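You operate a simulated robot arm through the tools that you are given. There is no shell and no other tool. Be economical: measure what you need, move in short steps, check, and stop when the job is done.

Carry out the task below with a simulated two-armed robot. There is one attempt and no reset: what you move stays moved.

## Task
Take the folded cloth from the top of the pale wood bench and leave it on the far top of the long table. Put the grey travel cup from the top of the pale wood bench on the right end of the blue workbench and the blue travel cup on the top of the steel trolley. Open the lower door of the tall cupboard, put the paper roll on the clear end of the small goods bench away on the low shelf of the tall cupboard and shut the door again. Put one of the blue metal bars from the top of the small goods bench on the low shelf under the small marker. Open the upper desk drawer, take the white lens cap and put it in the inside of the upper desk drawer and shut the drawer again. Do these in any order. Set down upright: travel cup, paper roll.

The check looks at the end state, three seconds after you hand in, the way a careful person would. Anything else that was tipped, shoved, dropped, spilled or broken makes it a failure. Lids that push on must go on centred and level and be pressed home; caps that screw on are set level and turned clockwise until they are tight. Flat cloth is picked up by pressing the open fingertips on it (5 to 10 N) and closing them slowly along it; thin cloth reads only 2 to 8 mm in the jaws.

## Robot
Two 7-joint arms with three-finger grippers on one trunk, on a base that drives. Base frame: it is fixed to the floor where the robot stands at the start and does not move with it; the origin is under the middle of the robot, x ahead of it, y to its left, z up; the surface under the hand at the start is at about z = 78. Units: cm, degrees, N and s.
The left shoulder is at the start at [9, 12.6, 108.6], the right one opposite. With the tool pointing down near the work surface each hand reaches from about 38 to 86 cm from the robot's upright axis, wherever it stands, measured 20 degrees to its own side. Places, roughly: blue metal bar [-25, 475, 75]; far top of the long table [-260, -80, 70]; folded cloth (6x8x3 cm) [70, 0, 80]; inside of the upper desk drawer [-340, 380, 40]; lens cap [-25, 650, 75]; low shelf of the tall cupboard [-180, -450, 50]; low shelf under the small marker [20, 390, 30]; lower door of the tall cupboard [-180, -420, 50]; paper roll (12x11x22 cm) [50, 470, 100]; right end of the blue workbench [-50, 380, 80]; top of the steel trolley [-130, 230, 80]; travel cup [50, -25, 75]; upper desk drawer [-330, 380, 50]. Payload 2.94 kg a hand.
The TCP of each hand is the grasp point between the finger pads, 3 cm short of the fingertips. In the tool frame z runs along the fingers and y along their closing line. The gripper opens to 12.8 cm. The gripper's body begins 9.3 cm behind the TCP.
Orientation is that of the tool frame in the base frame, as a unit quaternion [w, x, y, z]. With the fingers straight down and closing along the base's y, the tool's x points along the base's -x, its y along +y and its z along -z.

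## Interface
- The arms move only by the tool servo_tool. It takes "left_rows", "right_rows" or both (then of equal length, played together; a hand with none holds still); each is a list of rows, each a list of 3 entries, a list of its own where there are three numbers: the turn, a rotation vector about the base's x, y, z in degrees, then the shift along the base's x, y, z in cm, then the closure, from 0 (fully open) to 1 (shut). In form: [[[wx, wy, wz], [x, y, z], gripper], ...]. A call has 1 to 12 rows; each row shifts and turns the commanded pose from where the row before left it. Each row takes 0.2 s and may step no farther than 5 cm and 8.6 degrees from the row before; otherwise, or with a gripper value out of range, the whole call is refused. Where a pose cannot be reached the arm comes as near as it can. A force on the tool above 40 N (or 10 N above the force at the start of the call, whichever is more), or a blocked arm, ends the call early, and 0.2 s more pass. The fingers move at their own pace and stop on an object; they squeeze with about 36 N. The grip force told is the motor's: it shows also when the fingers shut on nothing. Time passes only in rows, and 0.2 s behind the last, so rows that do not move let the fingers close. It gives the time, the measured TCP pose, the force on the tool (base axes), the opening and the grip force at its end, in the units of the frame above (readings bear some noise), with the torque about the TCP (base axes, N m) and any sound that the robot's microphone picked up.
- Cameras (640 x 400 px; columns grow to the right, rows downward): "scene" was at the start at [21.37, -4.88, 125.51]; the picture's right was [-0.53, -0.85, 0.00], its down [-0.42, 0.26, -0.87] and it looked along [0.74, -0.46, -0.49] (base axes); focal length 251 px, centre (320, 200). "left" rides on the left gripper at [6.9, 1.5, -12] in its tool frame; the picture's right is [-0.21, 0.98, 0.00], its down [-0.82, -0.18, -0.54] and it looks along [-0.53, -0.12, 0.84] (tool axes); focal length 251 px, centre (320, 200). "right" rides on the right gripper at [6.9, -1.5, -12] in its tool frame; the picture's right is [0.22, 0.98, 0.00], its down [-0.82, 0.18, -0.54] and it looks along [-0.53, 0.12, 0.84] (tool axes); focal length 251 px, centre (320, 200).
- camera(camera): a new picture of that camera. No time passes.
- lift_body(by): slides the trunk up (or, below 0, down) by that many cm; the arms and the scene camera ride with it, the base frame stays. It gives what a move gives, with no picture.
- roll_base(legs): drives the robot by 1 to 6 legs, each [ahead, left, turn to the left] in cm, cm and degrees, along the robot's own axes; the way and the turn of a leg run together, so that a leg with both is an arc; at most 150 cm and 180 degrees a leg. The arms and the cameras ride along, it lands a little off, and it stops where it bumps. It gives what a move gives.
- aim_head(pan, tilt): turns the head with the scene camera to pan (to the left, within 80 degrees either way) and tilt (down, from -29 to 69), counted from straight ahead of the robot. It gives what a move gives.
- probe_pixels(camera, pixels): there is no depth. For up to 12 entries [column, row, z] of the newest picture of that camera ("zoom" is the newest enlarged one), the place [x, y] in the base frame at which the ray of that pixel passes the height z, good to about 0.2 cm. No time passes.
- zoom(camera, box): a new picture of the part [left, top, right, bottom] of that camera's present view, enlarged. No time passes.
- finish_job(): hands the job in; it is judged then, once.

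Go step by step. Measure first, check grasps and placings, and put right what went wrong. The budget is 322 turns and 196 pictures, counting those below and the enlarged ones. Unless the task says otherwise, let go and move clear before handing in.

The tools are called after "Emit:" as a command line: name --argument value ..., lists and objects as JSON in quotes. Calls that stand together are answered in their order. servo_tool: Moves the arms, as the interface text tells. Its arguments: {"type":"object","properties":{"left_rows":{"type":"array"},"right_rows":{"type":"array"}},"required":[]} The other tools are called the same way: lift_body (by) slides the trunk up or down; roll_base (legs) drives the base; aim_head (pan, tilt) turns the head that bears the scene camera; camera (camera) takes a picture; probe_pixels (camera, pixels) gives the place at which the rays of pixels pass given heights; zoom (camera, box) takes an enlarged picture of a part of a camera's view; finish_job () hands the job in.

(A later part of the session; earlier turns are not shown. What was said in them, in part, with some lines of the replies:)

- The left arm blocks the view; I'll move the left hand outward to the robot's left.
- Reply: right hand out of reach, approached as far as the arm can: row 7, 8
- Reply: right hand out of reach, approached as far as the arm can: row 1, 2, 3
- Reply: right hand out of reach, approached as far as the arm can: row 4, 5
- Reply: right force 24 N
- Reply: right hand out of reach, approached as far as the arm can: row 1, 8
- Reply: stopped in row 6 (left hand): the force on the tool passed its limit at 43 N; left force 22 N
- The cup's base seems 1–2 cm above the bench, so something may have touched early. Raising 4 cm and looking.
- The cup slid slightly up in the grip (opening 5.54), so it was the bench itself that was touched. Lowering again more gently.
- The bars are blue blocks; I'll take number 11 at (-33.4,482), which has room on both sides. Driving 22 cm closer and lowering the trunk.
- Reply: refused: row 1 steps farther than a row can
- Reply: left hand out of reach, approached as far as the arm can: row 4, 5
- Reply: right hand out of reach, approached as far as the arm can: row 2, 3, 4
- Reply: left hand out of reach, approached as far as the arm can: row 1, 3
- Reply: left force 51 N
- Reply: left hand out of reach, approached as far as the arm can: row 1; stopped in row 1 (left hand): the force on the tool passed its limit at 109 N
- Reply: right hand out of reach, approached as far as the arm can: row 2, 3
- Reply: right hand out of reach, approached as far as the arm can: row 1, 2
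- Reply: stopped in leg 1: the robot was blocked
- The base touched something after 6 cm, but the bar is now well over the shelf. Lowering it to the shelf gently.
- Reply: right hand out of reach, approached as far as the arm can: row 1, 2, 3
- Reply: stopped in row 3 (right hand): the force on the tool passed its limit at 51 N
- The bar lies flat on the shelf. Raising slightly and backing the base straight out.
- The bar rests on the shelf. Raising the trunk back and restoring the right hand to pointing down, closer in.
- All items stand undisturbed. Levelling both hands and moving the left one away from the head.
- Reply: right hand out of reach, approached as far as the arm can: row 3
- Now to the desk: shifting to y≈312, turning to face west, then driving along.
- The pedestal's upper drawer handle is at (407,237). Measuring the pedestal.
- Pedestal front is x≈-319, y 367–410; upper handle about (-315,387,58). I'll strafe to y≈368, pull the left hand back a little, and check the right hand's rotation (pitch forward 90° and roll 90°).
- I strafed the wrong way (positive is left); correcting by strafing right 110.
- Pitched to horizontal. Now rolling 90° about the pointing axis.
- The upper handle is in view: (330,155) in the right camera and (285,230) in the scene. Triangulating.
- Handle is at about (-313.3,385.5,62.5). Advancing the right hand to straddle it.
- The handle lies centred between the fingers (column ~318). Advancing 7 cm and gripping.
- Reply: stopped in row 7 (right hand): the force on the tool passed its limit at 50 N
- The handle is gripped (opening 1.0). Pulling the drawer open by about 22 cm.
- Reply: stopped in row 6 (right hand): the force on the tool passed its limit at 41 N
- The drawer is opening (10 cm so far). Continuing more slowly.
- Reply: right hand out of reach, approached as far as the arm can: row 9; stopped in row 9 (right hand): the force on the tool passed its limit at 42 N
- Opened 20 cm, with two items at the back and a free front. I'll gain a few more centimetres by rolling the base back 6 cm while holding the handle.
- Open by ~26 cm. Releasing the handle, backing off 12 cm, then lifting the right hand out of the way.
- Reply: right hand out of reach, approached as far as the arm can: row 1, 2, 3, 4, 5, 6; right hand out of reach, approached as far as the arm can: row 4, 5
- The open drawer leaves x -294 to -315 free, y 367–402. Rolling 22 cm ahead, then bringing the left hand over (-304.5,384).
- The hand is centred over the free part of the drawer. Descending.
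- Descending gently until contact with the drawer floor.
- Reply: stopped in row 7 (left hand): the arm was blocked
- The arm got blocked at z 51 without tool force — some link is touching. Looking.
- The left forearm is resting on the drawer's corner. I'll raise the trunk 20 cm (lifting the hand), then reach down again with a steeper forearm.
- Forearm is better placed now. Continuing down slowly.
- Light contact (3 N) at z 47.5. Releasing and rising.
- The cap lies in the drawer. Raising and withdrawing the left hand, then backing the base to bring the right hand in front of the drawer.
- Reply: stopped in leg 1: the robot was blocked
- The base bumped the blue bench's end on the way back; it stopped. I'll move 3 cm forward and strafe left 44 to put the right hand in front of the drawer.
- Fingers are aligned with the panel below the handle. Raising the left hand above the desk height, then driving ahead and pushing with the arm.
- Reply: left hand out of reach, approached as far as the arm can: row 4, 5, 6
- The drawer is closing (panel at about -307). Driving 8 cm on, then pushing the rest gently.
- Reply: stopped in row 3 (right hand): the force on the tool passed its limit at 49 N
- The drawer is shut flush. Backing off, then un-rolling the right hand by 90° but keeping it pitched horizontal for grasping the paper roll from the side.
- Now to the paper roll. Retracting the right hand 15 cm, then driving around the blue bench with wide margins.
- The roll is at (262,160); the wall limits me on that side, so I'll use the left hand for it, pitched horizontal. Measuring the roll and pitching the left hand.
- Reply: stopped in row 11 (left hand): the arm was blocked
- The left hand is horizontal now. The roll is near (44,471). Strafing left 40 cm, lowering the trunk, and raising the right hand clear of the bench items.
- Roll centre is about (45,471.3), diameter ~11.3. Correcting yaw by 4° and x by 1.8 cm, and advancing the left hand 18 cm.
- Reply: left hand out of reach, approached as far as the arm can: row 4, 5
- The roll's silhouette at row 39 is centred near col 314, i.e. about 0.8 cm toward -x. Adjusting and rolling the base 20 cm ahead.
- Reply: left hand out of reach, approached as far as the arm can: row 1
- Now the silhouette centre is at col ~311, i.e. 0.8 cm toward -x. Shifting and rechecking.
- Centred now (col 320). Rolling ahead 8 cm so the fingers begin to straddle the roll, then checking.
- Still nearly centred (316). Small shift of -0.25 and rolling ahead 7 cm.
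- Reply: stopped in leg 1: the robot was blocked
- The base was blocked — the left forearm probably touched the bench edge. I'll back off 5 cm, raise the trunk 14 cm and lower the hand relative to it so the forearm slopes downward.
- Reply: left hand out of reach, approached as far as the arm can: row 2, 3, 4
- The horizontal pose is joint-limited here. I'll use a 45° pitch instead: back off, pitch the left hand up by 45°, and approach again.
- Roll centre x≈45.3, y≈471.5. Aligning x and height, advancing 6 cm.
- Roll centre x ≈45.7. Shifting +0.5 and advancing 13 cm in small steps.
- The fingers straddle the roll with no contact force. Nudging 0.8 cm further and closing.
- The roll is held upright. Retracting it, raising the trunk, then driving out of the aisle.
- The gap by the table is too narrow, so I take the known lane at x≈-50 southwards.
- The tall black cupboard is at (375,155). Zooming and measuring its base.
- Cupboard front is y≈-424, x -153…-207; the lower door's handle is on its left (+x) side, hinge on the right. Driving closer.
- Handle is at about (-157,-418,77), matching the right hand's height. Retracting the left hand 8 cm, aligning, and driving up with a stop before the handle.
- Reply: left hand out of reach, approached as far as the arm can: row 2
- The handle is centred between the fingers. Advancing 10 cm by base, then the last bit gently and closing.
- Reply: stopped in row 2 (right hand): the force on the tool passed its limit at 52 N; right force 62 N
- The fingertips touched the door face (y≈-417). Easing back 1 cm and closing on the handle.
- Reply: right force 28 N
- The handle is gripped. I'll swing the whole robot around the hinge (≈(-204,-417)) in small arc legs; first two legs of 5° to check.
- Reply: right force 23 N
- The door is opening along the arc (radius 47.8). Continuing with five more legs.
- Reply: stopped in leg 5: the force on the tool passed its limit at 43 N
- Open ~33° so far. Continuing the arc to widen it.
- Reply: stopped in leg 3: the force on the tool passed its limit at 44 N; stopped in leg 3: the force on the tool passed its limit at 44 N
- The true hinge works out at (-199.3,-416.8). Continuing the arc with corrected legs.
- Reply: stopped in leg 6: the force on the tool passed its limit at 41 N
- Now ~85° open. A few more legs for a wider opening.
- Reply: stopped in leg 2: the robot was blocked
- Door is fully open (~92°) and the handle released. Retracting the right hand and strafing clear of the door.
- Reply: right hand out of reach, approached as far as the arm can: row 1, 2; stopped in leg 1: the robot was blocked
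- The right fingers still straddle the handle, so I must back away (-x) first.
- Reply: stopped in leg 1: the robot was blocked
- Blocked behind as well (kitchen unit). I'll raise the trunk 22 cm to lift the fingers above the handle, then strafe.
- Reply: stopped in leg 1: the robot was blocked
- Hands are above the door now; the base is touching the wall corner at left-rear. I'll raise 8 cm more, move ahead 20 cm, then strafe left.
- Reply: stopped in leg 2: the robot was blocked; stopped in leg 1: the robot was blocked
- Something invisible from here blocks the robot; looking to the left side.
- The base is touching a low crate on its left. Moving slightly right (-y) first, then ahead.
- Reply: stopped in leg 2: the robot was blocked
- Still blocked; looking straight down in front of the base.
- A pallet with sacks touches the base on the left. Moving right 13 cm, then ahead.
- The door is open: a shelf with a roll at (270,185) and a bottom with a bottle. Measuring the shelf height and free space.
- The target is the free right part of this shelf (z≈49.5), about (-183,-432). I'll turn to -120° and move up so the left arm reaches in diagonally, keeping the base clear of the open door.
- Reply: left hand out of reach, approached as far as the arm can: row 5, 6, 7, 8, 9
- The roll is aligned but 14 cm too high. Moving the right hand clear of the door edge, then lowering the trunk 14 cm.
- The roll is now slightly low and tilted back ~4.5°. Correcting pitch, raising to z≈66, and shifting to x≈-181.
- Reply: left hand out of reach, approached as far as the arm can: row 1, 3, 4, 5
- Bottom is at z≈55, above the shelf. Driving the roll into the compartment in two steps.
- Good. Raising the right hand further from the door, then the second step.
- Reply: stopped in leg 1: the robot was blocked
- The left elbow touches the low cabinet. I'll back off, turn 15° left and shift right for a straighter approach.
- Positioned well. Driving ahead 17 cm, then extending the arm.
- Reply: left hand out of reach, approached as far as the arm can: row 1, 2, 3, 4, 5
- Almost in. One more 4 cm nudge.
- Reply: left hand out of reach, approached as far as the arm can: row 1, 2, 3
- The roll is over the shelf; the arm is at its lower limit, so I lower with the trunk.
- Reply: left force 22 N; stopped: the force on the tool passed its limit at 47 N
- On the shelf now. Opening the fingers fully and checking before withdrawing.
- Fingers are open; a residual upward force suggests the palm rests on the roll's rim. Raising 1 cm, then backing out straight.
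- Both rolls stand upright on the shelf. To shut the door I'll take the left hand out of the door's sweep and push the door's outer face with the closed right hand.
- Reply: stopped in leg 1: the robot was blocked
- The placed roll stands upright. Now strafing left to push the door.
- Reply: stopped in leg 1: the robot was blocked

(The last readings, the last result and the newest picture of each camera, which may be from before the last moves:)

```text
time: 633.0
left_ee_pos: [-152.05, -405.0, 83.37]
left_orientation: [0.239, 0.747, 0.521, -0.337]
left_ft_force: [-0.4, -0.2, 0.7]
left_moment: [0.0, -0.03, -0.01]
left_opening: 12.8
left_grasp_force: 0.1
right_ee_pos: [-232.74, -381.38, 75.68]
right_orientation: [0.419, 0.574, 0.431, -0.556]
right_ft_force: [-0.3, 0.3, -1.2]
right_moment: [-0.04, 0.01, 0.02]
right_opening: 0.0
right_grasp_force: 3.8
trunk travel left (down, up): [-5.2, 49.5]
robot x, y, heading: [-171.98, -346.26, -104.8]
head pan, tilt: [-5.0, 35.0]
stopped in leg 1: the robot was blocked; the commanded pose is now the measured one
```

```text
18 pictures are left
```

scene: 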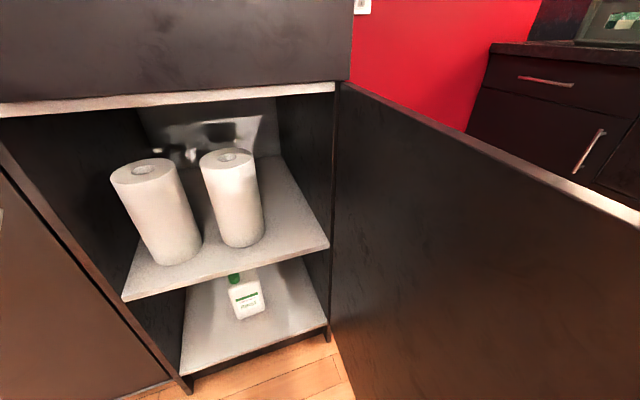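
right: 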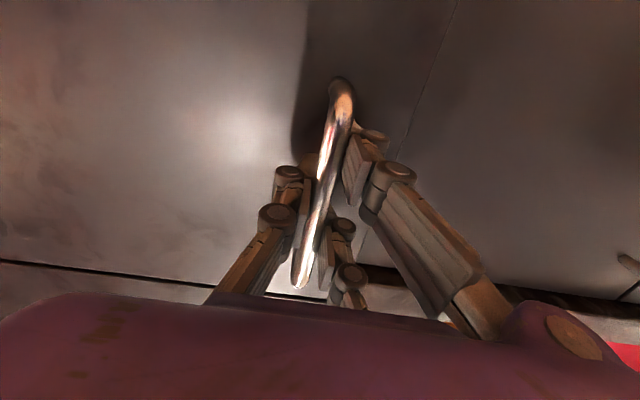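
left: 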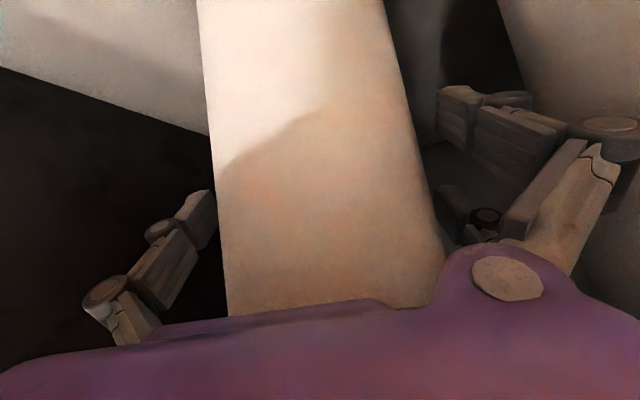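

Base strafing is blocked, so I'll push with the right arm itself.

Emit:
servo_tool --right_rows '[[[0, 0, 0], [3, 0, 0], 1], [[0, 0, 0], [3, 0, 0], 1], [[0, 0, 0], [3, 0, 0], 1], [[0, 0, 0], [3, 0, 0], 1], [[0, 0, 0], [3, 0, 0], 1], [[0, 0, 0], [3, 0, 0], 1], [[0, 0, 0], [3, 0, 0], 1], [[0, 0, 0], [3, 0, 0], 1]]'

Emit:
aim_head --pan -45 --tilt 40

Emit:
camera --camera "scene"

```text
time: 634.8
left_ee_pos: [-152.04, -404.67, 83.55]
left_orientation: [0.239, 0.747, 0.521, -0.338]
left_ft_force: [0.7, -0.1, -0.1]
left_moment: [-0.03, 0.01, 0.03]
left_opening: 12.8
left_grasp_force: 0.0
right_ee_pos: [-228.64, -381.42, 75.87]
right_orientation: [0.42, 0.573, 0.431, -0.557]
right_ft_force: [0.0, -0.2, -0.1]
right_moment: [-0.02, -0.01, -0.02]
right_opening: 0.02
right_grasp_force: 3.2
right hand out of reach, approached as far as the arm can: row 2, 3, 4, 5, 6, 7, 8
trunk travel left (down, up): [-5.2, 49.5]
robot x, y, heading: [-172.03, -346.37, -104.8]
head pan, tilt: [-5.0, 35.0]
```

```text
time: 635.9
left_ee_pos: [-152.1, -404.87, 83.56]
left_orientation: [0.239, 0.747, 0.521, -0.336]
left_ft_force: [0.6, -0.2, -0.3]
left_moment: [-0.01, 0.04, 0.04]
left_opening: 12.8
left_grasp_force: 0.1
right_ee_pos: [-228.62, -381.21, 75.88]
right_orientation: [0.42, 0.574, 0.432, -0.555]
right_ft_force: [-0.1, 0.4, 0.0]
right_moment: [0.0, 0.01, 0.04]
right_opening: 0.01
right_grasp_force: 2.7
trunk travel left (down, up): [-5.2, 49.5]
robot x, y, heading: [-172.08, -346.07, -104.9]
head pan, tilt: [-45.0, 40.0]
```

```text
17 pictures are left
```

scene: 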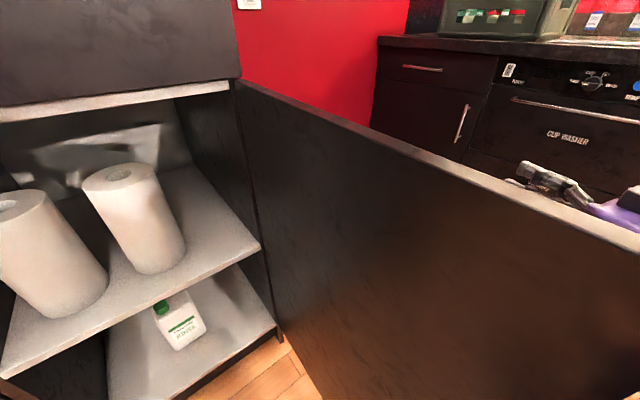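

The forearm is pressing the door's edge. I'll raise the left hand above door height, back off, turn to -95° and move right so that the whole right arm lies outside the door.

Emit:
servo_tool --left_rows '[[[0, 0, 0], [0, 1, 4], 0], [[0, 0, 0], [0, 1, 4], 0], [[0, 0, 0], [0, 1, 4], 0], [[0, 0, 0], [0, 1, 4], 0], [[0, 0, 0], [0, 1, 4], 0], [[0, 0, 0], [0, 1, 4], 0]]' --right_rows '[[[0, 0, 0], [-2, 0, 0], 1], [[0, 0, 0], [-2, 0, 0], 1], [[0, 0, 0], [0, 0, 0], 1], [[0, 0, 0], [0, 0, 0], 1], [[0, 0, 0], [0, 0, 0], 1], [[0, 0, 0], [0, 0, 0], 1]]'

Emit:
roll_base --legs '[[-16, 0, 0], [0, 0, 10], [0, -44, 0], [9, 0, 0]]'

Emit:
camera --camera "scene"

```text
time: 637.3
left_ee_pos: [-152.46, -399.17, 106.89]
left_orientation: [0.239, 0.749, 0.519, -0.335]
left_ft_force: [1.6, 2.8, 2.4]
left_moment: [-0.13, -0.01, -0.01]
left_opening: 12.8
left_grasp_force: 0.1
left hand out of reach, approached as far as the arm can: row 6
right_ee_pos: [-232.67, -381.59, 75.6]
right_orientation: [0.418, 0.575, 0.432, -0.555]
right_ft_force: [0.1, -1.2, -0.7]
right_moment: [0.03, 0.01, -0.04]
right_opening: 0.01
right_grasp_force: 3.4
trunk travel left (down, up): [-5.2, 49.5]
robot x, y, heading: [-171.97, -346.56, -105.1]
head pan, tilt: [-45.0, 40.0]
```

```text
time: 644.1
left_ee_pos: [-183.52, -384.33, 106.74]
left_orientation: [0.266, 0.701, 0.583, -0.312]
left_ft_force: [0.9, -0.5, 0.0]
left_moment: [0.04, 0.03, -0.01]
left_opening: 12.81
left_grasp_force: 0.1
right_ee_pos: [-265.62, -380.95, 75.77]
right_orientation: [0.465, 0.535, 0.48, -0.517]
right_ft_force: [-0.5, -0.4, 0.1]
right_moment: [0.02, 0.0, 0.02]
right_opening: 0.0
right_grasp_force: 3.3
trunk travel left (down, up): [-5.2, 49.5]
robot x, y, heading: [-212.14, -335.67, -94.7]
head pan, tilt: [-45.0, 40.0]
```

```text
16 pictures are left
```

scene: 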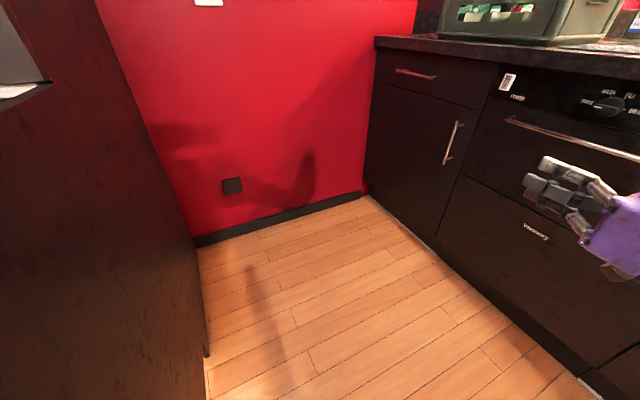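

The right arm is now entirely outside the door. Bringing the hand inwards 22 cm and then strafing left to push the door.

Emit:
servo_tool --right_rows '[[[0, 0, 0], [4.5, 0, 0], 1], [[0, 0, 0], [4.5, 0, 0], 1], [[0, 0, 0], [4.5, 0, 0], 1], [[0, 0, 0], [4.5, 0, 0], 1], [[0, 0, 0], [4.5, 0, 0], 1]]'

Emit:
roll_base --legs '[[0, 40, 0]]'

Emit:
roll_base --legs '[[0, 20, 0]]'

Emit:
camera --camera "scene"

```text
time: 645.3
left_ee_pos: [-183.64, -384.38, 106.84]
left_orientation: [0.267, 0.701, 0.583, -0.313]
left_ft_force: [-0.3, -0.1, 0.4]
left_moment: [-0.02, 0.02, 0.0]
left_opening: 12.8
left_grasp_force: 0.1
right_ee_pos: [-261.54, -380.82, 75.66]
right_orientation: [0.466, 0.534, 0.481, -0.516]
right_ft_force: [-0.9, 0.0, -0.2]
right_moment: [0.02, -0.02, 0.03]
right_opening: 0.01
right_grasp_force: 2.3
right hand out of reach, approached as far as the arm can: row 1, 2, 3, 4, 5
trunk travel left (down, up): [-5.2, 49.5]
robot x, y, heading: [-212.24, -335.53, -94.7]
head pan, tilt: [-45.0, 40.0]
```

```text
time: 649.4
left_ee_pos: [-143.53, -387.52, 106.75]
left_orientation: [0.268, 0.7, 0.584, -0.312]
left_ft_force: [-0.1, -0.2, -0.9]
left_moment: [-0.01, -0.01, 0.0]
left_opening: 12.8
left_grasp_force: 0.0
right_ee_pos: [-221.48, -384.2, 75.73]
right_orientation: [0.466, 0.534, 0.481, -0.516]
right_ft_force: [-1.1, -0.3, 0.4]
right_moment: [-0.02, 0.01, -0.03]
right_opening: 0.0
right_grasp_force: 2.8
trunk travel left (down, up): [-5.2, 49.5]
robot x, y, heading: [-172.36, -338.68, -94.6]
head pan, tilt: [-45.0, 40.0]
```

```text
time: 651.8
left_ee_pos: [-123.4, -389.22, 106.8]
left_orientation: [0.267, 0.701, 0.583, -0.313]
left_ft_force: [-0.2, 0.6, -0.2]
left_moment: [0.0, 0.03, 0.0]
left_opening: 12.79
left_grasp_force: 0.0
right_ee_pos: [-201.37, -385.79, 75.68]
right_orientation: [0.465, 0.534, 0.48, -0.517]
right_ft_force: [-0.6, 0.9, 0.2]
right_moment: [-0.03, 0.0, 0.0]
right_opening: 0.0
right_grasp_force: 3.8
trunk travel left (down, up): [-5.2, 49.5]
robot x, y, heading: [-152.14, -340.73, -94.9]
head pan, tilt: [-45.0, 40.0]
```

```text
15 pictures are left
```

scene: 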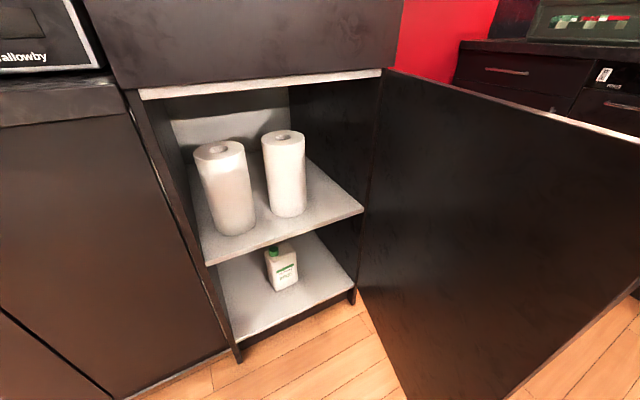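

The door has begun to swing. Continuing to strafe.

Emit:
roll_base --legs '[[0, 26, 0]]'

Emit:
camera --camera "scene"

```text
time: 654.7
left_ee_pos: [-97.43, -391.47, 106.79]
left_orientation: [0.268, 0.7, 0.584, -0.312]
left_ft_force: [-1.0, -1.0, 0.1]
left_moment: [0.03, 0.0, 0.01]
left_opening: 12.77
left_grasp_force: 0.1
right_ee_pos: [-175.39, -388.05, 75.73]
right_orientation: [0.466, 0.533, 0.481, -0.516]
right_ft_force: [0.0, -0.7, 0.7]
right_moment: [-0.01, 0.02, 0.03]
right_opening: 0.0
right_grasp_force: 2.9
trunk travel left (down, up): [-5.2, 49.5]
robot x, y, heading: [-126.02, -343.08, -94.9]
head pan, tilt: [-45.0, 40.0]
```

```text
14 pictures are left
```

scene: 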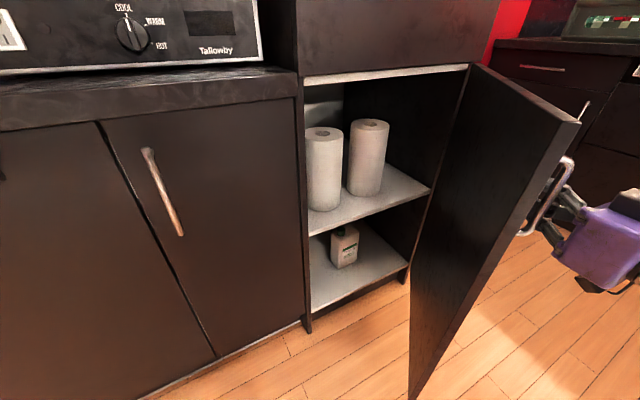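

The door is at ~55°. Now driving diagonally ahead-left to push it shut.

Emit:
roll_base --legs '[[12, 8, 0]]'

Emit:
roll_base --legs '[[8, 3, 0]]'

Emit:
camera --camera "scene"

```text
time: 656.0
left_ee_pos: [-90.61, -403.83, 106.84]
left_orientation: [0.266, 0.701, 0.583, -0.312]
left_ft_force: [-0.1, 0.0, -0.2]
left_moment: [0.01, 0.03, -0.02]
left_opening: 12.82
left_grasp_force: 0.0
right_ee_pos: [-168.54, -400.42, 75.65]
right_orientation: [0.465, 0.535, 0.48, -0.517]
right_ft_force: [0.3, 0.2, -0.5]
right_moment: [-0.01, 0.0, 0.0]
right_opening: 0.01
right_grasp_force: 3.3
trunk travel left (down, up): [-5.2, 49.5]
robot x, y, heading: [-119.52, -355.37, -94.8]
head pan, tilt: [-45.0, 40.0]
```

```text
time: 657.1
left_ee_pos: [-88.49, -412.06, 106.75]
left_orientation: [0.265, 0.702, 0.582, -0.313]
left_ft_force: [0.5, -1.0, -0.8]
left_moment: [0.0, 0.02, -0.01]
left_opening: 12.77
left_grasp_force: 0.1
right_ee_pos: [-166.37, -408.51, 75.59]
right_orientation: [0.465, 0.535, 0.481, -0.516]
right_ft_force: [-0.5, -0.1, -0.3]
right_moment: [0.02, -0.02, -0.02]
right_opening: 0.0
right_grasp_force: 2.9
trunk travel left (down, up): [-5.2, 49.5]
robot x, y, heading: [-117.18, -363.52, -95.1]
head pan, tilt: [-45.0, 40.0]
```

```text
13 pictures are left
```

scene: 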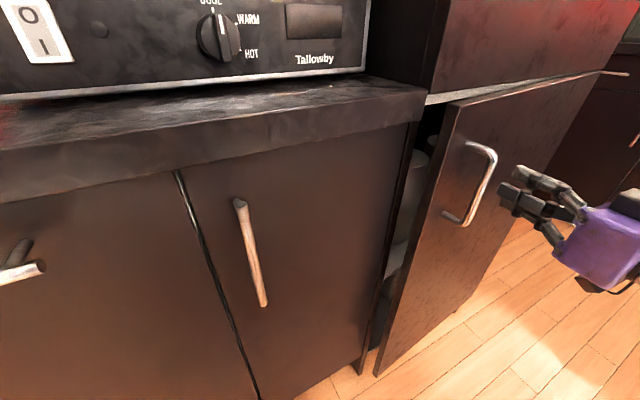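

Only ~15° ajar now. Pushing the rest with the right arm.

Emit:
servo_tool --right_rows '[[[0, 0, 0], [0.5, -1.5, 0], 1], [[0, 0, 0], [0.5, -1.5, 0], 1], [[0, 0, 0], [0, -1.2, 0], 1], [[0, 0, 0], [0, -1, 0], 1], [[0, 0, 0], [0, -1, 0], 1], [[0, 0, 0], [0, -1, 0], 1]]'

Emit:
camera --camera "scene"

```text
time: 658.5
left_ee_pos: [-88.7, -411.89, 106.78]
left_orientation: [0.267, 0.702, 0.581, -0.314]
left_ft_force: [0.7, 0.1, -0.3]
left_moment: [0.02, 0.03, 0.01]
left_opening: 12.79
left_grasp_force: 0.1
right_ee_pos: [-165.79, -414.77, 75.65]
right_orientation: [0.463, 0.537, 0.478, -0.519]
right_ft_force: [-2.6, 21.6, 2.2]
right_moment: [-0.23, -0.03, 0.23]
right_opening: 0.0
right_grasp_force: 3.2
trunk travel left (down, up): [-5.2, 49.5]
robot x, y, heading: [-117.08, -363.06, -95.2]
head pan, tilt: [-45.0, 40.0]
stopped in row 6 (right hand): the force on the tool passed its limit at 49 N (the readings are from after the stop); the commanded pose is now the measured one
```

```text
12 pictures are left
```

scene: 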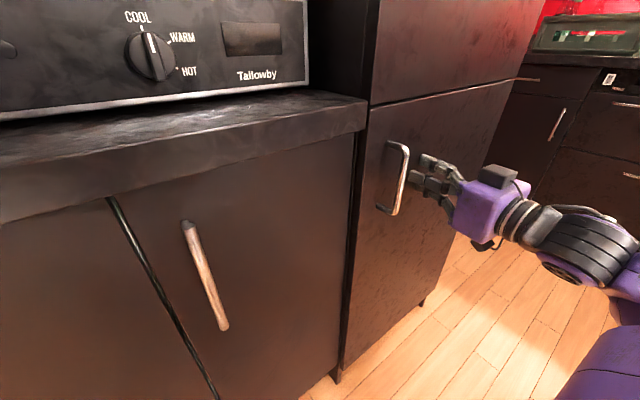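

The cupboard door is shut flush. Now the cloth: backing off, raising the trunk and returning to the pale bench.

Emit:
roll_base --legs '[[-60, 0, 0]]'

Emit:
lift_body --by 25

Emit:
roll_base --legs '[[0, 0, 185], [0, -70, 0], [130, 0, 0], [130, 0, 0]]'

```text
time: 661.9
left_ee_pos: [-83.42, -352.77, 106.73]
left_orientation: [0.266, 0.703, 0.58, -0.314]
left_ft_force: [0.7, 0.2, 0.7]
left_moment: [-0.02, 0.03, 0.02]
left_opening: 12.81
left_grasp_force: 0.1
right_ee_pos: [-160.52, -355.23, 75.6]
right_orientation: [0.461, 0.538, 0.477, -0.519]
right_ft_force: [0.8, -0.4, -0.8]
right_moment: [0.03, 0.0, 0.0]
right_opening: 0.0
right_grasp_force: 2.8
trunk travel left (down, up): [-5.2, 49.5]
robot x, y, heading: [-111.88, -304.12, -95.5]
head pan, tilt: [-45.0, 40.0]
```

```text
time: 664.5
left_ee_pos: [-83.37, -352.8, 131.74]
left_orientation: [0.265, 0.704, 0.58, -0.313]
left_ft_force: [0.3, -0.1, -0.1]
left_moment: [0.02, 0.0, -0.05]
left_opening: 12.81
left_grasp_force: 0.0
right_ee_pos: [-160.54, -355.3, 100.56]
right_orientation: [0.461, 0.539, 0.477, -0.518]
right_ft_force: [0.7, 0.3, -0.5]
right_moment: [0.0, 0.0, 0.0]
right_opening: 0.01
right_grasp_force: 2.7
trunk travel left (down, up): [-30.2, 24.5]
robot x, y, heading: [-111.61, -304.17, -95.6]
head pan, tilt: [-45.0, 40.0]
```

```text
refused: 185 is not a number from -180 to 180
```

Emit:
roll_base --legs '[[0, 0, 95.6], [60, 0, 0], [0, 0, 90], [140, 0, 0], [140, 0, 0]]'

```text
time: 689.0
left_ee_pos: [-73.27, 25.25, 131.72]
left_orientation: [0.308, -0.597, 0.689, 0.273]
left_ft_force: [-0.8, 0.0, 0.0]
left_moment: [0.01, 0.01, -0.02]
left_opening: 12.79
left_grasp_force: 0.0
right_ee_pos: [3.79, 31.61, 100.47]
right_orientation: [0.508, -0.49, 0.527, 0.474]
right_ft_force: [-0.2, 0.0, 0.0]
right_moment: [0.0, 0.02, 0.0]
right_opening: 0.02
right_grasp_force: 2.9
trunk travel left (down, up): [-30.2, 24.5]
robot x, y, heading: [-42.35, -22.15, 87.5]
head pan, tilt: [-45.0, 40.0]
```

Emit:
roll_base --legs '[[0, 0, -87.5]]'

Emit:
servo_tool --left_rows '[[[0, 8.2, 0], [0.5, -1.5, -2], 0], [[0, 8.2, 0], [0.5, -1.5, -2], 0], [[0, 8.2, 0], [0.5, -1.5, -2], 0], [[0, 8.2, 0], [0.5, -1.5, -2], 0], [[0, 8.2, 0], [0.5, -1.5, -2], 0], [[0, 8, 0], [0.5, -1.5, -2], 0], [[0, 0, 0], [0.5, -1.5, -3], 0], [[0, 0, 0], [0.5, -1, -3], 0]]'

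```text
time: 693.1
left_ee_pos: [4.09, 9.33, 131.77]
left_orientation: [0.409, 0.054, 0.911, -0.019]
left_ft_force: [0.0, 0.5, 0.5]
left_moment: [0.03, 0.01, -0.01]
left_opening: 12.81
left_grasp_force: 0.1
right_ee_pos: [12.48, -67.29, 100.5]
right_orientation: [0.694, 0.017, 0.72, -0.015]
right_ft_force: [0.4, 0.3, -0.4]
right_moment: [-0.01, 0.03, 0.03]
right_opening: 0.04
right_grasp_force: 3.6
trunk travel left (down, up): [-30.2, 24.5]
robot x, y, heading: [-42.67, -22.41, -1.3]
head pan, tilt: [-45.0, 40.0]
```

```text
time: 694.9
left_ee_pos: [8.06, -2.1, 113.71]
left_orientation: [-0.004, 0.041, 0.998, -0.039]
left_ft_force: [-0.3, 0.5, -0.6]
left_moment: [0.01, 0.02, 0.02]
left_opening: 12.78
left_grasp_force: 0.1
right_ee_pos: [12.46, -67.23, 100.43]
right_orientation: [0.694, 0.016, 0.72, -0.014]
right_ft_force: [0.7, 0.3, 0.7]
right_moment: [-0.01, 0.0, 0.03]
right_opening: 0.01
right_grasp_force: 3.3
trunk travel left (down, up): [-30.2, 24.5]
robot x, y, heading: [-42.96, -22.36, -1.1]
head pan, tilt: [-45.0, 40.0]
```

Emit:
servo_tool --left_rows '[[[4.4, 0, 4.7], [0, 0, 0], 0], [[0, 0, 0], [0, 0, 0], 0]]'

Emit:
roll_base --legs '[[40, 0, 1]]'

Emit:
servo_tool --left_rows '[[[0, 0, 0], [4, 0, -1], 0], [[0, 0, 0], [4, 0, -2], 0], [[0, 0, 0], [4, 0, -3], 0], [[0, 0, 0], [4, 0, -3], 0]]'

Emit:
camera --camera "left"

```text
time: 695.5
left_ee_pos: [8.11, -2.05, 113.72]
left_orientation: [-0.005, -0.002, 1.0, -0.001]
left_ft_force: [0.3, -0.1, 0.2]
left_moment: [-0.04, -0.04, -0.01]
left_opening: 12.81
left_grasp_force: 0.0
right_ee_pos: [12.25, -67.18, 100.43]
right_orientation: [0.694, 0.016, 0.72, -0.015]
right_ft_force: [0.0, -0.3, 0.1]
right_moment: [0.01, 0.02, 0.01]
right_opening: 0.0
right_grasp_force: 2.8
trunk travel left (down, up): [-30.2, 24.5]
robot x, y, heading: [-42.54, -22.51, -1.5]
head pan, tilt: [-45.0, 40.0]
```

```text
time: 698.0
left_ee_pos: [47.02, -1.27, 113.92]
left_orientation: [-0.005, -0.011, 1.0, -0.001]
left_ft_force: [-0.2, 0.0, -0.6]
left_moment: [0.01, 0.06, -0.04]
left_opening: 12.77
left_grasp_force: 0.0
right_ee_pos: [52.73, -66.36, 100.43]
right_orientation: [0.694, 0.009, 0.72, -0.008]
right_ft_force: [0.7, 0.5, -0.9]
right_moment: [-0.03, -0.02, 0.02]
right_opening: 0.0
right_grasp_force: 2.7
trunk travel left (down, up): [-30.2, 24.5]
robot x, y, heading: [-3.3, -22.72, 0.4]
head pan, tilt: [-45.0, 40.0]
```

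```text
time: 699.0
left_ee_pos: [61.3, -0.94, 106.12]
left_orientation: [-0.003, -0.012, 1.0, -0.001]
left_ft_force: [-1.0, 0.0, -0.6]
left_moment: [-0.01, -0.02, -0.03]
left_opening: 12.77
left_grasp_force: 0.1
left hand out of reach, approached as far as the arm can: row 4
right_ee_pos: [52.9, -66.34, 100.55]
right_orientation: [0.694, 0.008, 0.72, -0.007]
right_ft_force: [-0.6, -0.8, 0.5]
right_moment: [0.0, -0.02, -0.02]
right_opening: 0.02
right_grasp_force: 2.7
trunk travel left (down, up): [-30.2, 24.5]
robot x, y, heading: [-3.11, -22.57, 0.1]
head pan, tilt: [-45.0, 40.0]
```

```text
11 pictures are left
```

left: 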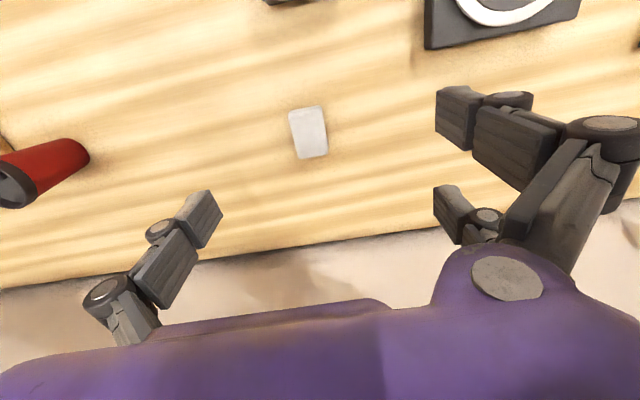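

Emit:
probe_pixels --camera "left" --pixels '[[308, 132, 80], [308, 132, 78], [290, 109, 80], [322, 106, 80], [327, 156, 80], [301, 159, 80], [250, 240, 78]]'

```text
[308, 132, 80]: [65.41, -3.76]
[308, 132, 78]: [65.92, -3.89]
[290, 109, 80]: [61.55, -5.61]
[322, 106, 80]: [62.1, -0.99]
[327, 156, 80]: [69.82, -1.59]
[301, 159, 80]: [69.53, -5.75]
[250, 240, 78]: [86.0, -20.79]
```

The cloth is centred at (65.6,-3.5), 4.4–4.6 cm wide in y. Rolling 5 cm ahead and descending over it with jaws at ~8 cm.

Emit:
roll_base --legs '[[5, 0, 0]]'

Emit:
servo_tool --left_rows '[[[0, 0, 0], [-0.5, -2.5, -3], 0.35], [[0, 0, 0], [0, 0, -4.5], 0.35], [[0, 0, 0], [0, 0, -4.5], 0.35], [[0, 0, 0], [0, 0, -4.5], 0.35], [[0, 0, 0], [0, 0, -4], 0.35], [[0, 0, 0], [0, 0, 0], 0.35]]'

```text
time: 699.9
left_ee_pos: [66.21, -1.04, 105.97]
left_orientation: [-0.005, -0.01, 1.0, -0.002]
left_ft_force: [-0.2, 0.5, 0.2]
left_moment: [-0.03, 0.05, 0.03]
left_opening: 12.77
left_grasp_force: 0.0
right_ee_pos: [57.92, -66.41, 100.44]
right_orientation: [0.694, 0.009, 0.72, -0.008]
right_ft_force: [1.3, -0.2, -0.1]
right_moment: [0.02, 0.0, -0.01]
right_opening: 0.0
right_grasp_force: 3.0
trunk travel left (down, up): [-30.2, 24.5]
robot x, y, heading: [1.61, -22.76, -0.1]
head pan, tilt: [-45.0, 40.0]
```

```text
time: 701.3
left_ee_pos: [65.75, -2.07, 85.95]
left_orientation: [-0.003, -0.011, 1.0, -0.001]
left_ft_force: [-0.1, -0.4, -0.1]
left_moment: [0.0, -0.01, -0.04]
left_opening: 8.31
left_grasp_force: 0.0
left hand out of reach, approached as far as the arm can: row 1
right_ee_pos: [57.7, -66.46, 100.63]
right_orientation: [0.695, 0.008, 0.719, -0.006]
right_ft_force: [0.7, -0.1, 0.4]
right_moment: [-0.03, -0.02, 0.01]
right_opening: 0.0
right_grasp_force: 3.1
trunk travel left (down, up): [-30.2, 24.5]
robot x, y, heading: [1.8, -22.56, 0.3]
head pan, tilt: [-45.0, 40.0]
```

Emit:
servo_tool --left_rows '[[[0, 0, 0], [0, -1.4, 0], 0.35], [[0, 0, 0], [0, 0, -2], 0.35], [[0, 0, 0], [0, 0, -1.5], 0.35], [[0, 0, 0], [0, 0, -0.5], 0.35], [[0, 0, 0], [0, 0, -0.5], 0.35], [[0, 0, 0], [0, 0, 0], 0.35]]'

Emit:
camera --camera "left"

```text
time: 702.7
left_ee_pos: [65.51, -1.34, 82.59]
left_orientation: [-0.001, -0.01, 1.0, -0.003]
left_ft_force: [-0.6, -3.5, 13.1]
left_moment: [-0.79, -0.02, -0.05]
left_opening: 9.16
left_grasp_force: 6.1
left hand out of reach, approached as far as the arm can: row 1, 2, 3, 5
right_ee_pos: [57.81, -66.51, 100.61]
right_orientation: [0.694, 0.009, 0.72, -0.007]
right_ft_force: [-0.7, 0.4, 0.3]
right_moment: [0.0, 0.01, 0.03]
right_opening: 0.0
right_grasp_force: 3.1
trunk travel left (down, up): [-30.2, 24.5]
robot x, y, heading: [2.14, -22.8, 0.1]
head pan, tilt: [-45.0, 40.0]
```

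```text
10 pictures are left
```

left: 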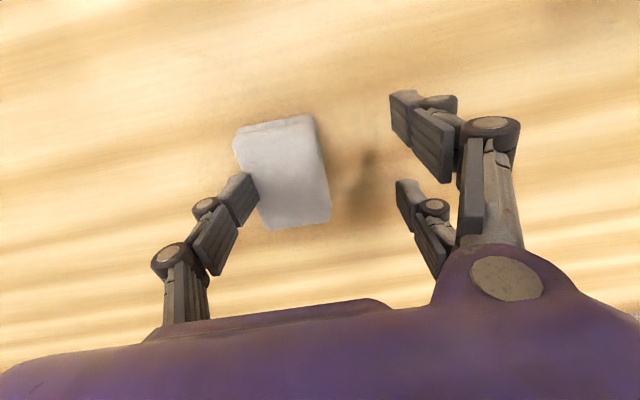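

The arm can't shift further to -y and one finger presses the cloth's edge. Raising, strafing the base right 2.5 cm, and trying again.

Emit:
servo_tool --left_rows '[[[0, 0, 0], [0, 0, 3], 0.3], [[0, 0, 0], [0, 0, 2], 0.3]]'

Emit:
roll_base --legs '[[0, -2.4, 0]]'

Emit:
camera --camera "left"

```text
time: 703.3
left_ee_pos: [65.54, -1.07, 87.18]
left_orientation: [-0.004, -0.012, 1.0, -0.001]
left_ft_force: [0.2, 0.0, -0.3]
left_moment: [0.03, -0.02, -0.01]
left_opening: 8.96
left_grasp_force: 0.1
right_ee_pos: [57.8, -66.39, 100.46]
right_orientation: [0.694, 0.01, 0.72, -0.008]
right_ft_force: [-0.1, 0.1, -0.4]
right_moment: [0.01, 0.0, 0.06]
right_opening: 0.01
right_grasp_force: 3.4
trunk travel left (down, up): [-30.2, 24.5]
robot x, y, heading: [1.53, -22.89, 0.2]
head pan, tilt: [-45.0, 40.0]
```

```text
time: 704.2
left_ee_pos: [65.64, -3.62, 87.34]
left_orientation: [-0.004, -0.011, 1.0, -0.001]
left_ft_force: [-0.1, 0.1, 0.4]
left_moment: [0.05, 0.02, -0.02]
left_opening: 8.97
left_grasp_force: 0.1
right_ee_pos: [57.77, -68.78, 100.47]
right_orientation: [0.694, 0.01, 0.72, -0.008]
right_ft_force: [-0.4, 0.3, 0.1]
right_moment: [0.01, -0.01, 0.03]
right_opening: 0.05
right_grasp_force: 3.1
trunk travel left (down, up): [-30.2, 24.5]
robot x, y, heading: [2.09, -25.6, 0.1]
head pan, tilt: [-45.0, 40.0]
```

```text
9 pictures are left
```

left: 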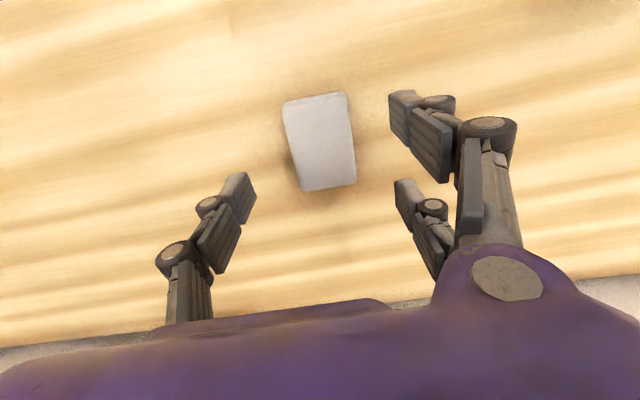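

Emit:
probe_pixels --camera "left" --pixels '[[319, 141, 79.5], [283, 104, 79.5], [346, 91, 79.5], [356, 180, 79.5], [302, 190, 79.5]]'

Emit:
servo_tool --left_rows '[[[0, 0, 0], [0, 0, -2], 0.3], [[0, 0, 0], [0, 0, -2], 0.3], [[0, 0, 0], [0, 0, -1], 0.3], [[0, 0, 0], [0, 0, -0.6], 0.3], [[0, 0, 0], [0, 0, 0], 0.3]]'

```text
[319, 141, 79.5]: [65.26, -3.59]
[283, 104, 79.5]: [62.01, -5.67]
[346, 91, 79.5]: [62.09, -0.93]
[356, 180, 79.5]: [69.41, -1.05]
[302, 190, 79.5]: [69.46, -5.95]
```

```text
time: 705.4
left_ee_pos: [65.58, -3.37, 82.4]
left_orientation: [-0.003, -0.011, 1.0, 0.0]
left_ft_force: [-0.4, -0.8, -0.8]
left_moment: [-0.04, 0.01, 0.02]
left_opening: 8.97
left_grasp_force: 0.1
left hand out of reach, approached as far as the arm can: row 4
right_ee_pos: [57.78, -68.73, 100.48]
right_orientation: [0.694, 0.009, 0.72, -0.007]
right_ft_force: [0.1, -1.2, -0.2]
right_moment: [0.0, 0.0, -0.01]
right_opening: 0.0
right_grasp_force: 2.7
trunk travel left (down, up): [-30.2, 24.5]
robot x, y, heading: [1.94, -24.94, 0.4]
head pan, tilt: [-45.0, 40.0]
```

Lowering 1.3 cm more with the trunk, then closing on the cloth slowly.

Emit:
lift_body --by -1.3

Emit:
servo_tool --left_rows '[[[0, 0, 0], [0, 0, 0], 0.45], [[0, 0, 0], [0, 0, 0], 0.6], [[0, 0, 0], [0, 0, 0], 0.7], [[0, 0, 0], [0, 0, 0], 0.8], [[0, 0, 0], [0, 0, 0], 0.9], [[0, 0, 0], [0, 0, 0], 1], [[0, 0, 0], [0, 0, 0], 1]]'

Emit:
servo_tool --left_rows '[[[0, 0, 0], [0, 0, 1.5], 1], [[0, 0, 0], [0, 0, 3], 1], [[0, 0, 0], [0, 0, 4], 1], [[0, 0, 0], [0, 0, 4], 1], [[0, 0, 0], [0, 0, 4], 1]]'

Emit:
camera --camera "left"

```text
time: 706.0
left_ee_pos: [65.45, -3.36, 81.03]
left_orientation: [-0.004, -0.011, 1.0, -0.001]
left_ft_force: [-0.3, 0.6, -0.1]
left_moment: [0.01, 0.03, -0.02]
left_opening: 8.98
left_grasp_force: 0.1
right_ee_pos: [57.74, -68.69, 99.27]
right_orientation: [0.694, 0.009, 0.72, -0.007]
right_ft_force: [0.6, -0.4, -0.7]
right_moment: [0.0, 0.01, 0.01]
right_opening: 0.01
right_grasp_force: 3.0
trunk travel left (down, up): [-28.9, 25.8]
robot x, y, heading: [2.06, -24.87, 0.1]
head pan, tilt: [-45.0, 40.0]
```

```text
time: 707.6
left_ee_pos: [65.49, -3.33, 81.12]
left_orientation: [-0.004, -0.011, 1.0, -0.001]
left_ft_force: [0.9, 0.6, 2.2]
left_moment: [0.02, -0.08, 0.02]
left_opening: 5.1
left_grasp_force: 36.1
right_ee_pos: [57.85, -68.78, 99.22]
right_orientation: [0.694, 0.009, 0.72, -0.007]
right_ft_force: [-0.4, 0.3, -0.4]
right_moment: [0.0, 0.01, 0.02]
right_opening: 0.04
right_grasp_force: 2.7
trunk travel left (down, up): [-28.9, 25.8]
robot x, y, heading: [2.24, -25.01, 0.0]
head pan, tilt: [-45.0, 40.0]
```

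```text
time: 708.9
left_ee_pos: [65.54, -3.33, 97.61]
left_orientation: [-0.003, -0.01, 1.0, -0.002]
left_ft_force: [0.6, -0.1, -0.7]
left_moment: [0.02, 0.0, -0.02]
left_opening: 5.08
left_grasp_force: 35.7
right_ee_pos: [57.71, -68.77, 99.2]
right_orientation: [0.695, 0.01, 0.719, -0.008]
right_ft_force: [0.6, 0.2, -0.8]
right_moment: [0.0, 0.0, 0.03]
right_opening: 0.0
right_grasp_force: 3.2
trunk travel left (down, up): [-28.9, 25.8]
robot x, y, heading: [1.72, -24.89, 0.0]
head pan, tilt: [-45.0, 40.0]
```

```text
8 pictures are left
```

left: 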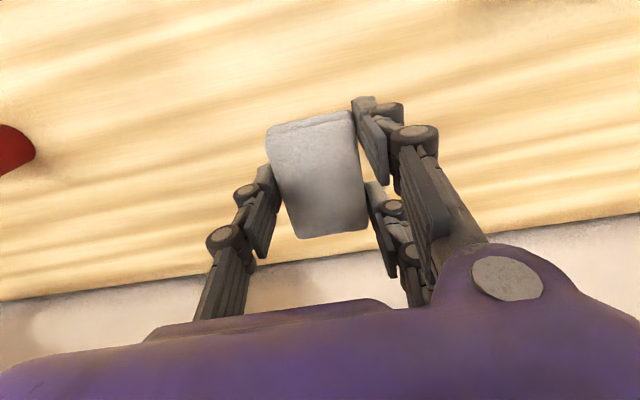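

The cloth is held (5.1 cm). Backing off, turning around and driving to the long table.

Emit:
servo_tool --left_rows '[[[0, 0, 0], [-2, 0, 4], 1], [[0, 0, 0], [-2, 0, 4], 1]]'

Emit:
roll_base --legs '[[-65, 0, 0], [0, 0, 179], [0, 38, 0], [70, 0, 0]]'

Emit:
aim_head --pan 10 --tilt 25

Emit:
camera --camera "scene"

```text
time: 709.5
left_ee_pos: [61.7, -3.55, 105.53]
left_orientation: [-0.005, -0.011, 1.0, -0.001]
left_ft_force: [-0.9, 0.2, -0.6]
left_moment: [-0.03, -0.02, 0.01]
left_opening: 5.08
left_grasp_force: 36.4
right_ee_pos: [57.82, -68.73, 99.22]
right_orientation: [0.694, 0.009, 0.72, -0.007]
right_ft_force: [-0.1, -1.0, -0.2]
right_moment: [0.03, 0.0, -0.02]
right_opening: 0.0
right_grasp_force: 3.2
trunk travel left (down, up): [-28.9, 25.8]
robot x, y, heading: [1.89, -24.81, 0.3]
head pan, tilt: [-45.0, 40.0]
```

```text
time: 727.3
left_ee_pos: [-192.75, -83.77, 105.5]
left_orientation: [-0.001, 1.0, 0.009, 0.003]
left_ft_force: [0.2, 0.6, -0.3]
left_moment: [-0.01, -0.02, 0.0]
left_opening: 5.06
left_grasp_force: 36.3
right_ee_pos: [-188.31, -18.57, 99.22]
right_orientation: [-0.01, 0.719, -0.011, -0.695]
right_ft_force: [0.2, -0.8, -0.3]
right_moment: [-0.01, 0.03, 0.01]
right_opening: 0.0
right_grasp_force: 2.7
trunk travel left (down, up): [-28.9, 25.8]
robot x, y, heading: [-132.77, -62.75, 179.7]
head pan, tilt: [-45.0, 40.0]
```

```text
time: 728.5
left_ee_pos: [-192.83, -83.81, 105.56]
left_orientation: [-0.001, 1.0, 0.008, 0.003]
left_ft_force: [-0.3, 0.5, 0.0]
left_moment: [-0.01, -0.01, -0.01]
left_opening: 5.06
left_grasp_force: 35.6
right_ee_pos: [-188.37, -18.4, 99.23]
right_orientation: [-0.009, 0.72, -0.011, -0.694]
right_ft_force: [-0.7, -0.1, -0.6]
right_moment: [0.0, -0.02, 0.03]
right_opening: 0.0
right_grasp_force: 2.8
trunk travel left (down, up): [-28.9, 25.8]
robot x, y, heading: [-132.81, -62.46, 179.9]
head pan, tilt: [10.0, 25.0]
```

```text
7 pictures are left
```

scene: 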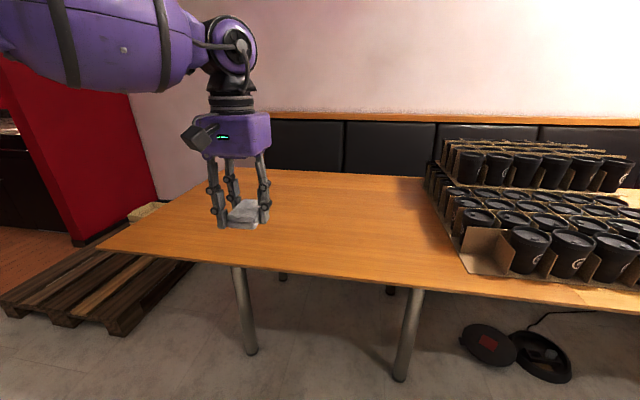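

The far end of the long table is clear (around (300,210)). Measuring it.

Emit:
probe_pixels --camera "scene" --pixels '[[250, 352, 0], [400, 378, 0], [320, 262, 70], [320, 262, 74], [320, 215, 72], [98, 247, 72], [470, 270, 72], [430, 180, 72]]'

```text
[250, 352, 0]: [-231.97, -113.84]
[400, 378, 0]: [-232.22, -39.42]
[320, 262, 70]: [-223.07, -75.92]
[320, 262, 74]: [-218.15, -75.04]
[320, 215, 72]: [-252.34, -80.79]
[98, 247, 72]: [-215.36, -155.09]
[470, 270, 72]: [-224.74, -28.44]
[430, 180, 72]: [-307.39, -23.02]
```

Target about (-245,-95). Raising the right hand, strafing 12 cm further from the cup cartons, and driving up.

Emit:
servo_tool --right_rows '[[[0, 0, 0], [1, 0, 4], 1], [[0, 0, 0], [1, 0, 4], 1], [[0, 0, 0], [0, -1, 4], 1]]'

Emit:
roll_base --legs '[[0, 12, 0], [42, 0, 0]]'

Emit:
servo_tool --left_rows '[[[0, 0, 0], [-3, 0, -4], 1], [[0, 0, 0], [-3, 0, -4], 1], [[0, 0, 0], [-3, 0, -4], 1], [[0, 0, 0], [-2, 0, -4], 1], [[0, 0, 0], [0, 0, -4], 1], [[0, 0, 0], [0, 0, -4], 1]]'

Emit:
camera --camera "scene"

```text
time: 729.3
left_ee_pos: [-192.83, -83.9, 105.57]
left_orientation: [-0.001, 1.0, 0.009, 0.005]
left_ft_force: [-0.2, 0.4, -0.2]
left_moment: [0.03, 0.04, -0.01]
left_opening: 5.06
left_grasp_force: 36.2
right_ee_pos: [-186.45, -19.76, 111.41]
right_orientation: [-0.009, 0.72, -0.011, -0.694]
right_ft_force: [0.2, -1.2, 0.5]
right_moment: [0.0, 0.01, -0.01]
right_opening: 0.01
right_grasp_force: 3.5
trunk travel left (down, up): [-28.9, 25.8]
robot x, y, heading: [-132.85, -62.44, 179.9]
head pan, tilt: [10.0, 25.0]
```

```text
time: 733.2
left_ee_pos: [-234.15, -95.86, 105.58]
left_orientation: [-0.001, 1.0, 0.009, 0.004]
left_ft_force: [-0.1, -0.5, -0.6]
left_moment: [0.01, -0.01, 0.01]
left_opening: 5.09
left_grasp_force: 36.3
right_ee_pos: [-228.03, -31.72, 111.18]
right_orientation: [-0.009, 0.721, -0.01, -0.693]
right_ft_force: [-0.7, -0.1, 0.4]
right_moment: [-0.04, -0.02, 0.0]
right_opening: 0.02
right_grasp_force: 3.2
trunk travel left (down, up): [-28.9, 25.8]
robot x, y, heading: [-174.73, -74.41, 179.8]
head pan, tilt: [10.0, 25.0]
```

```text
time: 734.6
left_ee_pos: [-240.83, -98.37, 84.77]
left_orientation: [-0.002, 1.0, 0.009, 0.003]
left_ft_force: [-0.1, 0.2, 0.2]
left_moment: [-0.04, 0.01, -0.02]
left_opening: 5.06
left_grasp_force: 36.0
left hand out of reach, approached as far as the arm can: row 2, 3, 4, 5, 6
right_ee_pos: [-227.89, -31.62, 111.25]
right_orientation: [-0.009, 0.72, -0.011, -0.694]
right_ft_force: [0.9, 0.0, -1.3]
right_moment: [0.01, 0.01, 0.04]
right_opening: 0.0
right_grasp_force: 3.6
trunk travel left (down, up): [-28.9, 25.8]
robot x, y, heading: [-173.99, -74.98, 180.0]
head pan, tilt: [10.0, 25.0]
```

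```text
6 pictures are left
```

scene: 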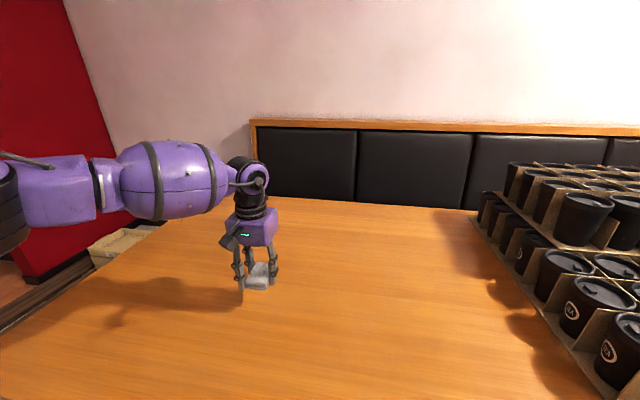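

The cloth is over the clear tabletop at (-241,-98). Lowering with the trunk in steps until contact.

Emit:
lift_body --by -5

Emit:
lift_body --by -2

Emit:
lift_body --by -1

```text
time: 735.5
left_ee_pos: [-240.8, -98.63, 79.9]
left_orientation: [-0.002, 1.0, 0.009, 0.004]
left_ft_force: [0.3, 0.3, 0.1]
left_moment: [-0.01, 0.01, -0.01]
left_opening: 5.08
left_grasp_force: 36.7
right_ee_pos: [-227.94, -31.72, 106.33]
right_orientation: [-0.009, 0.719, -0.011, -0.695]
right_ft_force: [0.5, -0.3, 1.2]
right_moment: [-0.03, 0.0, -0.01]
right_opening: 0.0
right_grasp_force: 2.7
trunk travel left (down, up): [-23.9, 30.8]
robot x, y, heading: [-174.06, -75.06, 179.8]
head pan, tilt: [10.0, 25.0]
```

```text
time: 736.2
left_ee_pos: [-240.84, -98.57, 78.1]
left_orientation: [-0.001, 1.0, 0.009, 0.003]
left_ft_force: [-0.5, 0.2, -0.2]
left_moment: [-0.02, 0.03, 0.02]
left_opening: 5.09
left_grasp_force: 35.5
right_ee_pos: [-227.89, -31.7, 104.27]
right_orientation: [-0.009, 0.719, -0.011, -0.695]
right_ft_force: [-0.1, -0.1, 0.0]
right_moment: [0.01, -0.03, 0.01]
right_opening: 0.0
right_grasp_force: 2.8
trunk travel left (down, up): [-21.9, 32.8]
robot x, y, heading: [-174.49, -75.24, 180.1]
head pan, tilt: [10.0, 25.0]
```

```text
time: 736.8
left_ee_pos: [-241.0, -98.58, 77.22]
left_orientation: [-0.002, 1.0, 0.009, 0.004]
left_ft_force: [0.4, -2.3, 12.1]
left_moment: [-0.32, -0.23, 0.0]
left_opening: 5.08
left_grasp_force: 36.5
right_ee_pos: [-227.96, -31.65, 103.28]
right_orientation: [-0.008, 0.719, -0.01, -0.695]
right_ft_force: [0.4, 0.4, 0.0]
right_moment: [0.01, -0.02, 0.0]
right_opening: 0.0
right_grasp_force: 2.6
trunk travel left (down, up): [-20.9, 33.8]
robot x, y, heading: [-174.24, -74.9, 179.8]
head pan, tilt: [10.0, 25.0]
```

Contact with the table (12 N) at z 77.2. Opening slowly, rising and checking.

Emit:
servo_tool --left_rows '[[[0, 0, 0], [0, 0, 0], 0.6], [[0, 0, 0], [0, 0, 0], 0.5], [[0, 0, 0], [0, 0, 0], 0.35], [[0, 0, 0], [0, 0, 0], 0.2], [[0, 0, 0], [0, 0, 0], 0.2]]'

Emit:
lift_body --by 20

Emit:
roll_base --legs '[[-40, 0, 0]]'

Emit:
camera --camera "scene"

```text
time: 738.0
left_ee_pos: [-240.95, -98.55, 76.91]
left_orientation: [-0.001, 1.0, 0.009, 0.002]
left_ft_force: [-0.4, 0.1, -0.3]
left_moment: [-0.02, 0.04, -0.03]
left_opening: 10.24
left_grasp_force: 0.1
right_ee_pos: [-228.07, -31.7, 103.23]
right_orientation: [-0.009, 0.72, -0.01, -0.694]
right_ft_force: [0.1, 0.5, -0.8]
right_moment: [-0.04, 0.03, -0.03]
right_opening: 0.0
right_grasp_force: 2.8
trunk travel left (down, up): [-20.9, 33.8]
robot x, y, heading: [-174.57, -74.93, 180.0]
head pan, tilt: [10.0, 25.0]
```

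```text
time: 740.1
left_ee_pos: [-241.16, -98.65, 103.2]
left_orientation: [-0.001, 0.998, 0.01, -0.055]
left_ft_force: [0.5, 0.4, -0.3]
left_moment: [0.01, -0.01, -0.01]
left_opening: 10.21
left_grasp_force: 0.1
right_ee_pos: [-228.01, -31.73, 123.04]
right_orientation: [-0.01, 0.72, -0.011, -0.694]
right_ft_force: [1.0, -0.7, -0.6]
right_moment: [-0.03, 0.01, 0.01]
right_opening: 0.0
right_grasp_force: 2.5
trunk travel left (down, up): [-40.9, 13.8]
robot x, y, heading: [-174.37, -74.49, 179.8]
head pan, tilt: [10.0, 25.0]
```

```text
time: 742.6
left_ee_pos: [-201.46, -98.92, 103.33]
left_orientation: [-0.003, 0.998, 0.011, -0.055]
left_ft_force: [0.0, 0.9, 0.2]
left_moment: [-0.04, 0.04, 0.03]
left_opening: 10.24
left_grasp_force: 0.0
right_ee_pos: [-188.52, -31.94, 123.08]
right_orientation: [-0.008, 0.72, -0.01, -0.694]
right_ft_force: [0.0, -0.8, 0.6]
right_moment: [-0.01, -0.01, 0.0]
right_opening: 0.0
right_grasp_force: 2.9
trunk travel left (down, up): [-40.9, 13.8]
robot x, y, heading: [-134.68, -74.89, -179.6]
head pan, tilt: [10.0, 25.0]
```

```text
5 pictures are left
```

scene: 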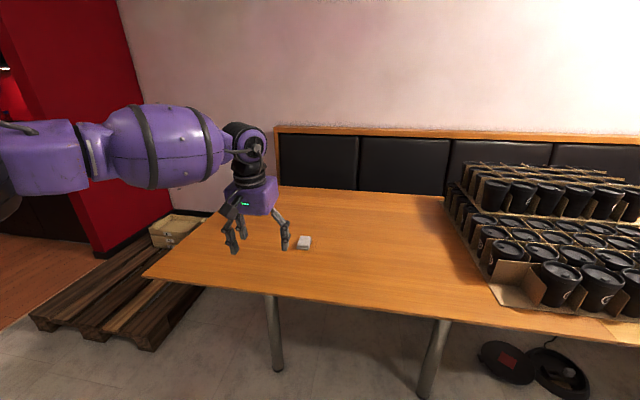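

Every item has been moved to its place: both cups, the metal bar, the lens cap, the paper roll and the cloth. The last picture shows the cloth flat on the clear far end of the long table at (304,242), with the hands clear. The drawer and the cupboard door are shut, so I'm handing in.

Emit:
finish_job

```text
The job is handed in.
```

I handed the job in with every item placed and both hands clear. I checked each placing by camera or contact force as I made it, but did not go back for a final look at all of them.

- **Travel cups:** the grey cup is upright on the right end of the blue workbench, in front of the roller. The blue cup is upright on top of the steel trolley.
- **Metal bar:** blue bar 11 is on the low shelf under the marker.
- **Lens cap:** the white cap is inside the upper desk drawer, and the drawer is pushed shut.
- **Paper roll:** it stands upright on the low shelf of the tall cupboard, beside the roll already there. The door is pushed shut.
- **Cloth:** it lies on the clear far end of the long table.

**Bumps that could count against the job:** The base was blocked several times:

- near the marker bench
- at the left end of the blue workbench
- at the small goods bench
- by the kitchen wall and low cabinet
- by the pallet near the long table

A finger also pressed the roller on the blue workbench while I set the grey cup down. I saw nothing moved or knocked over, and the roller and cup looked undisturbed afterwards. I did not photograph the blue workbench's left end after its bump.
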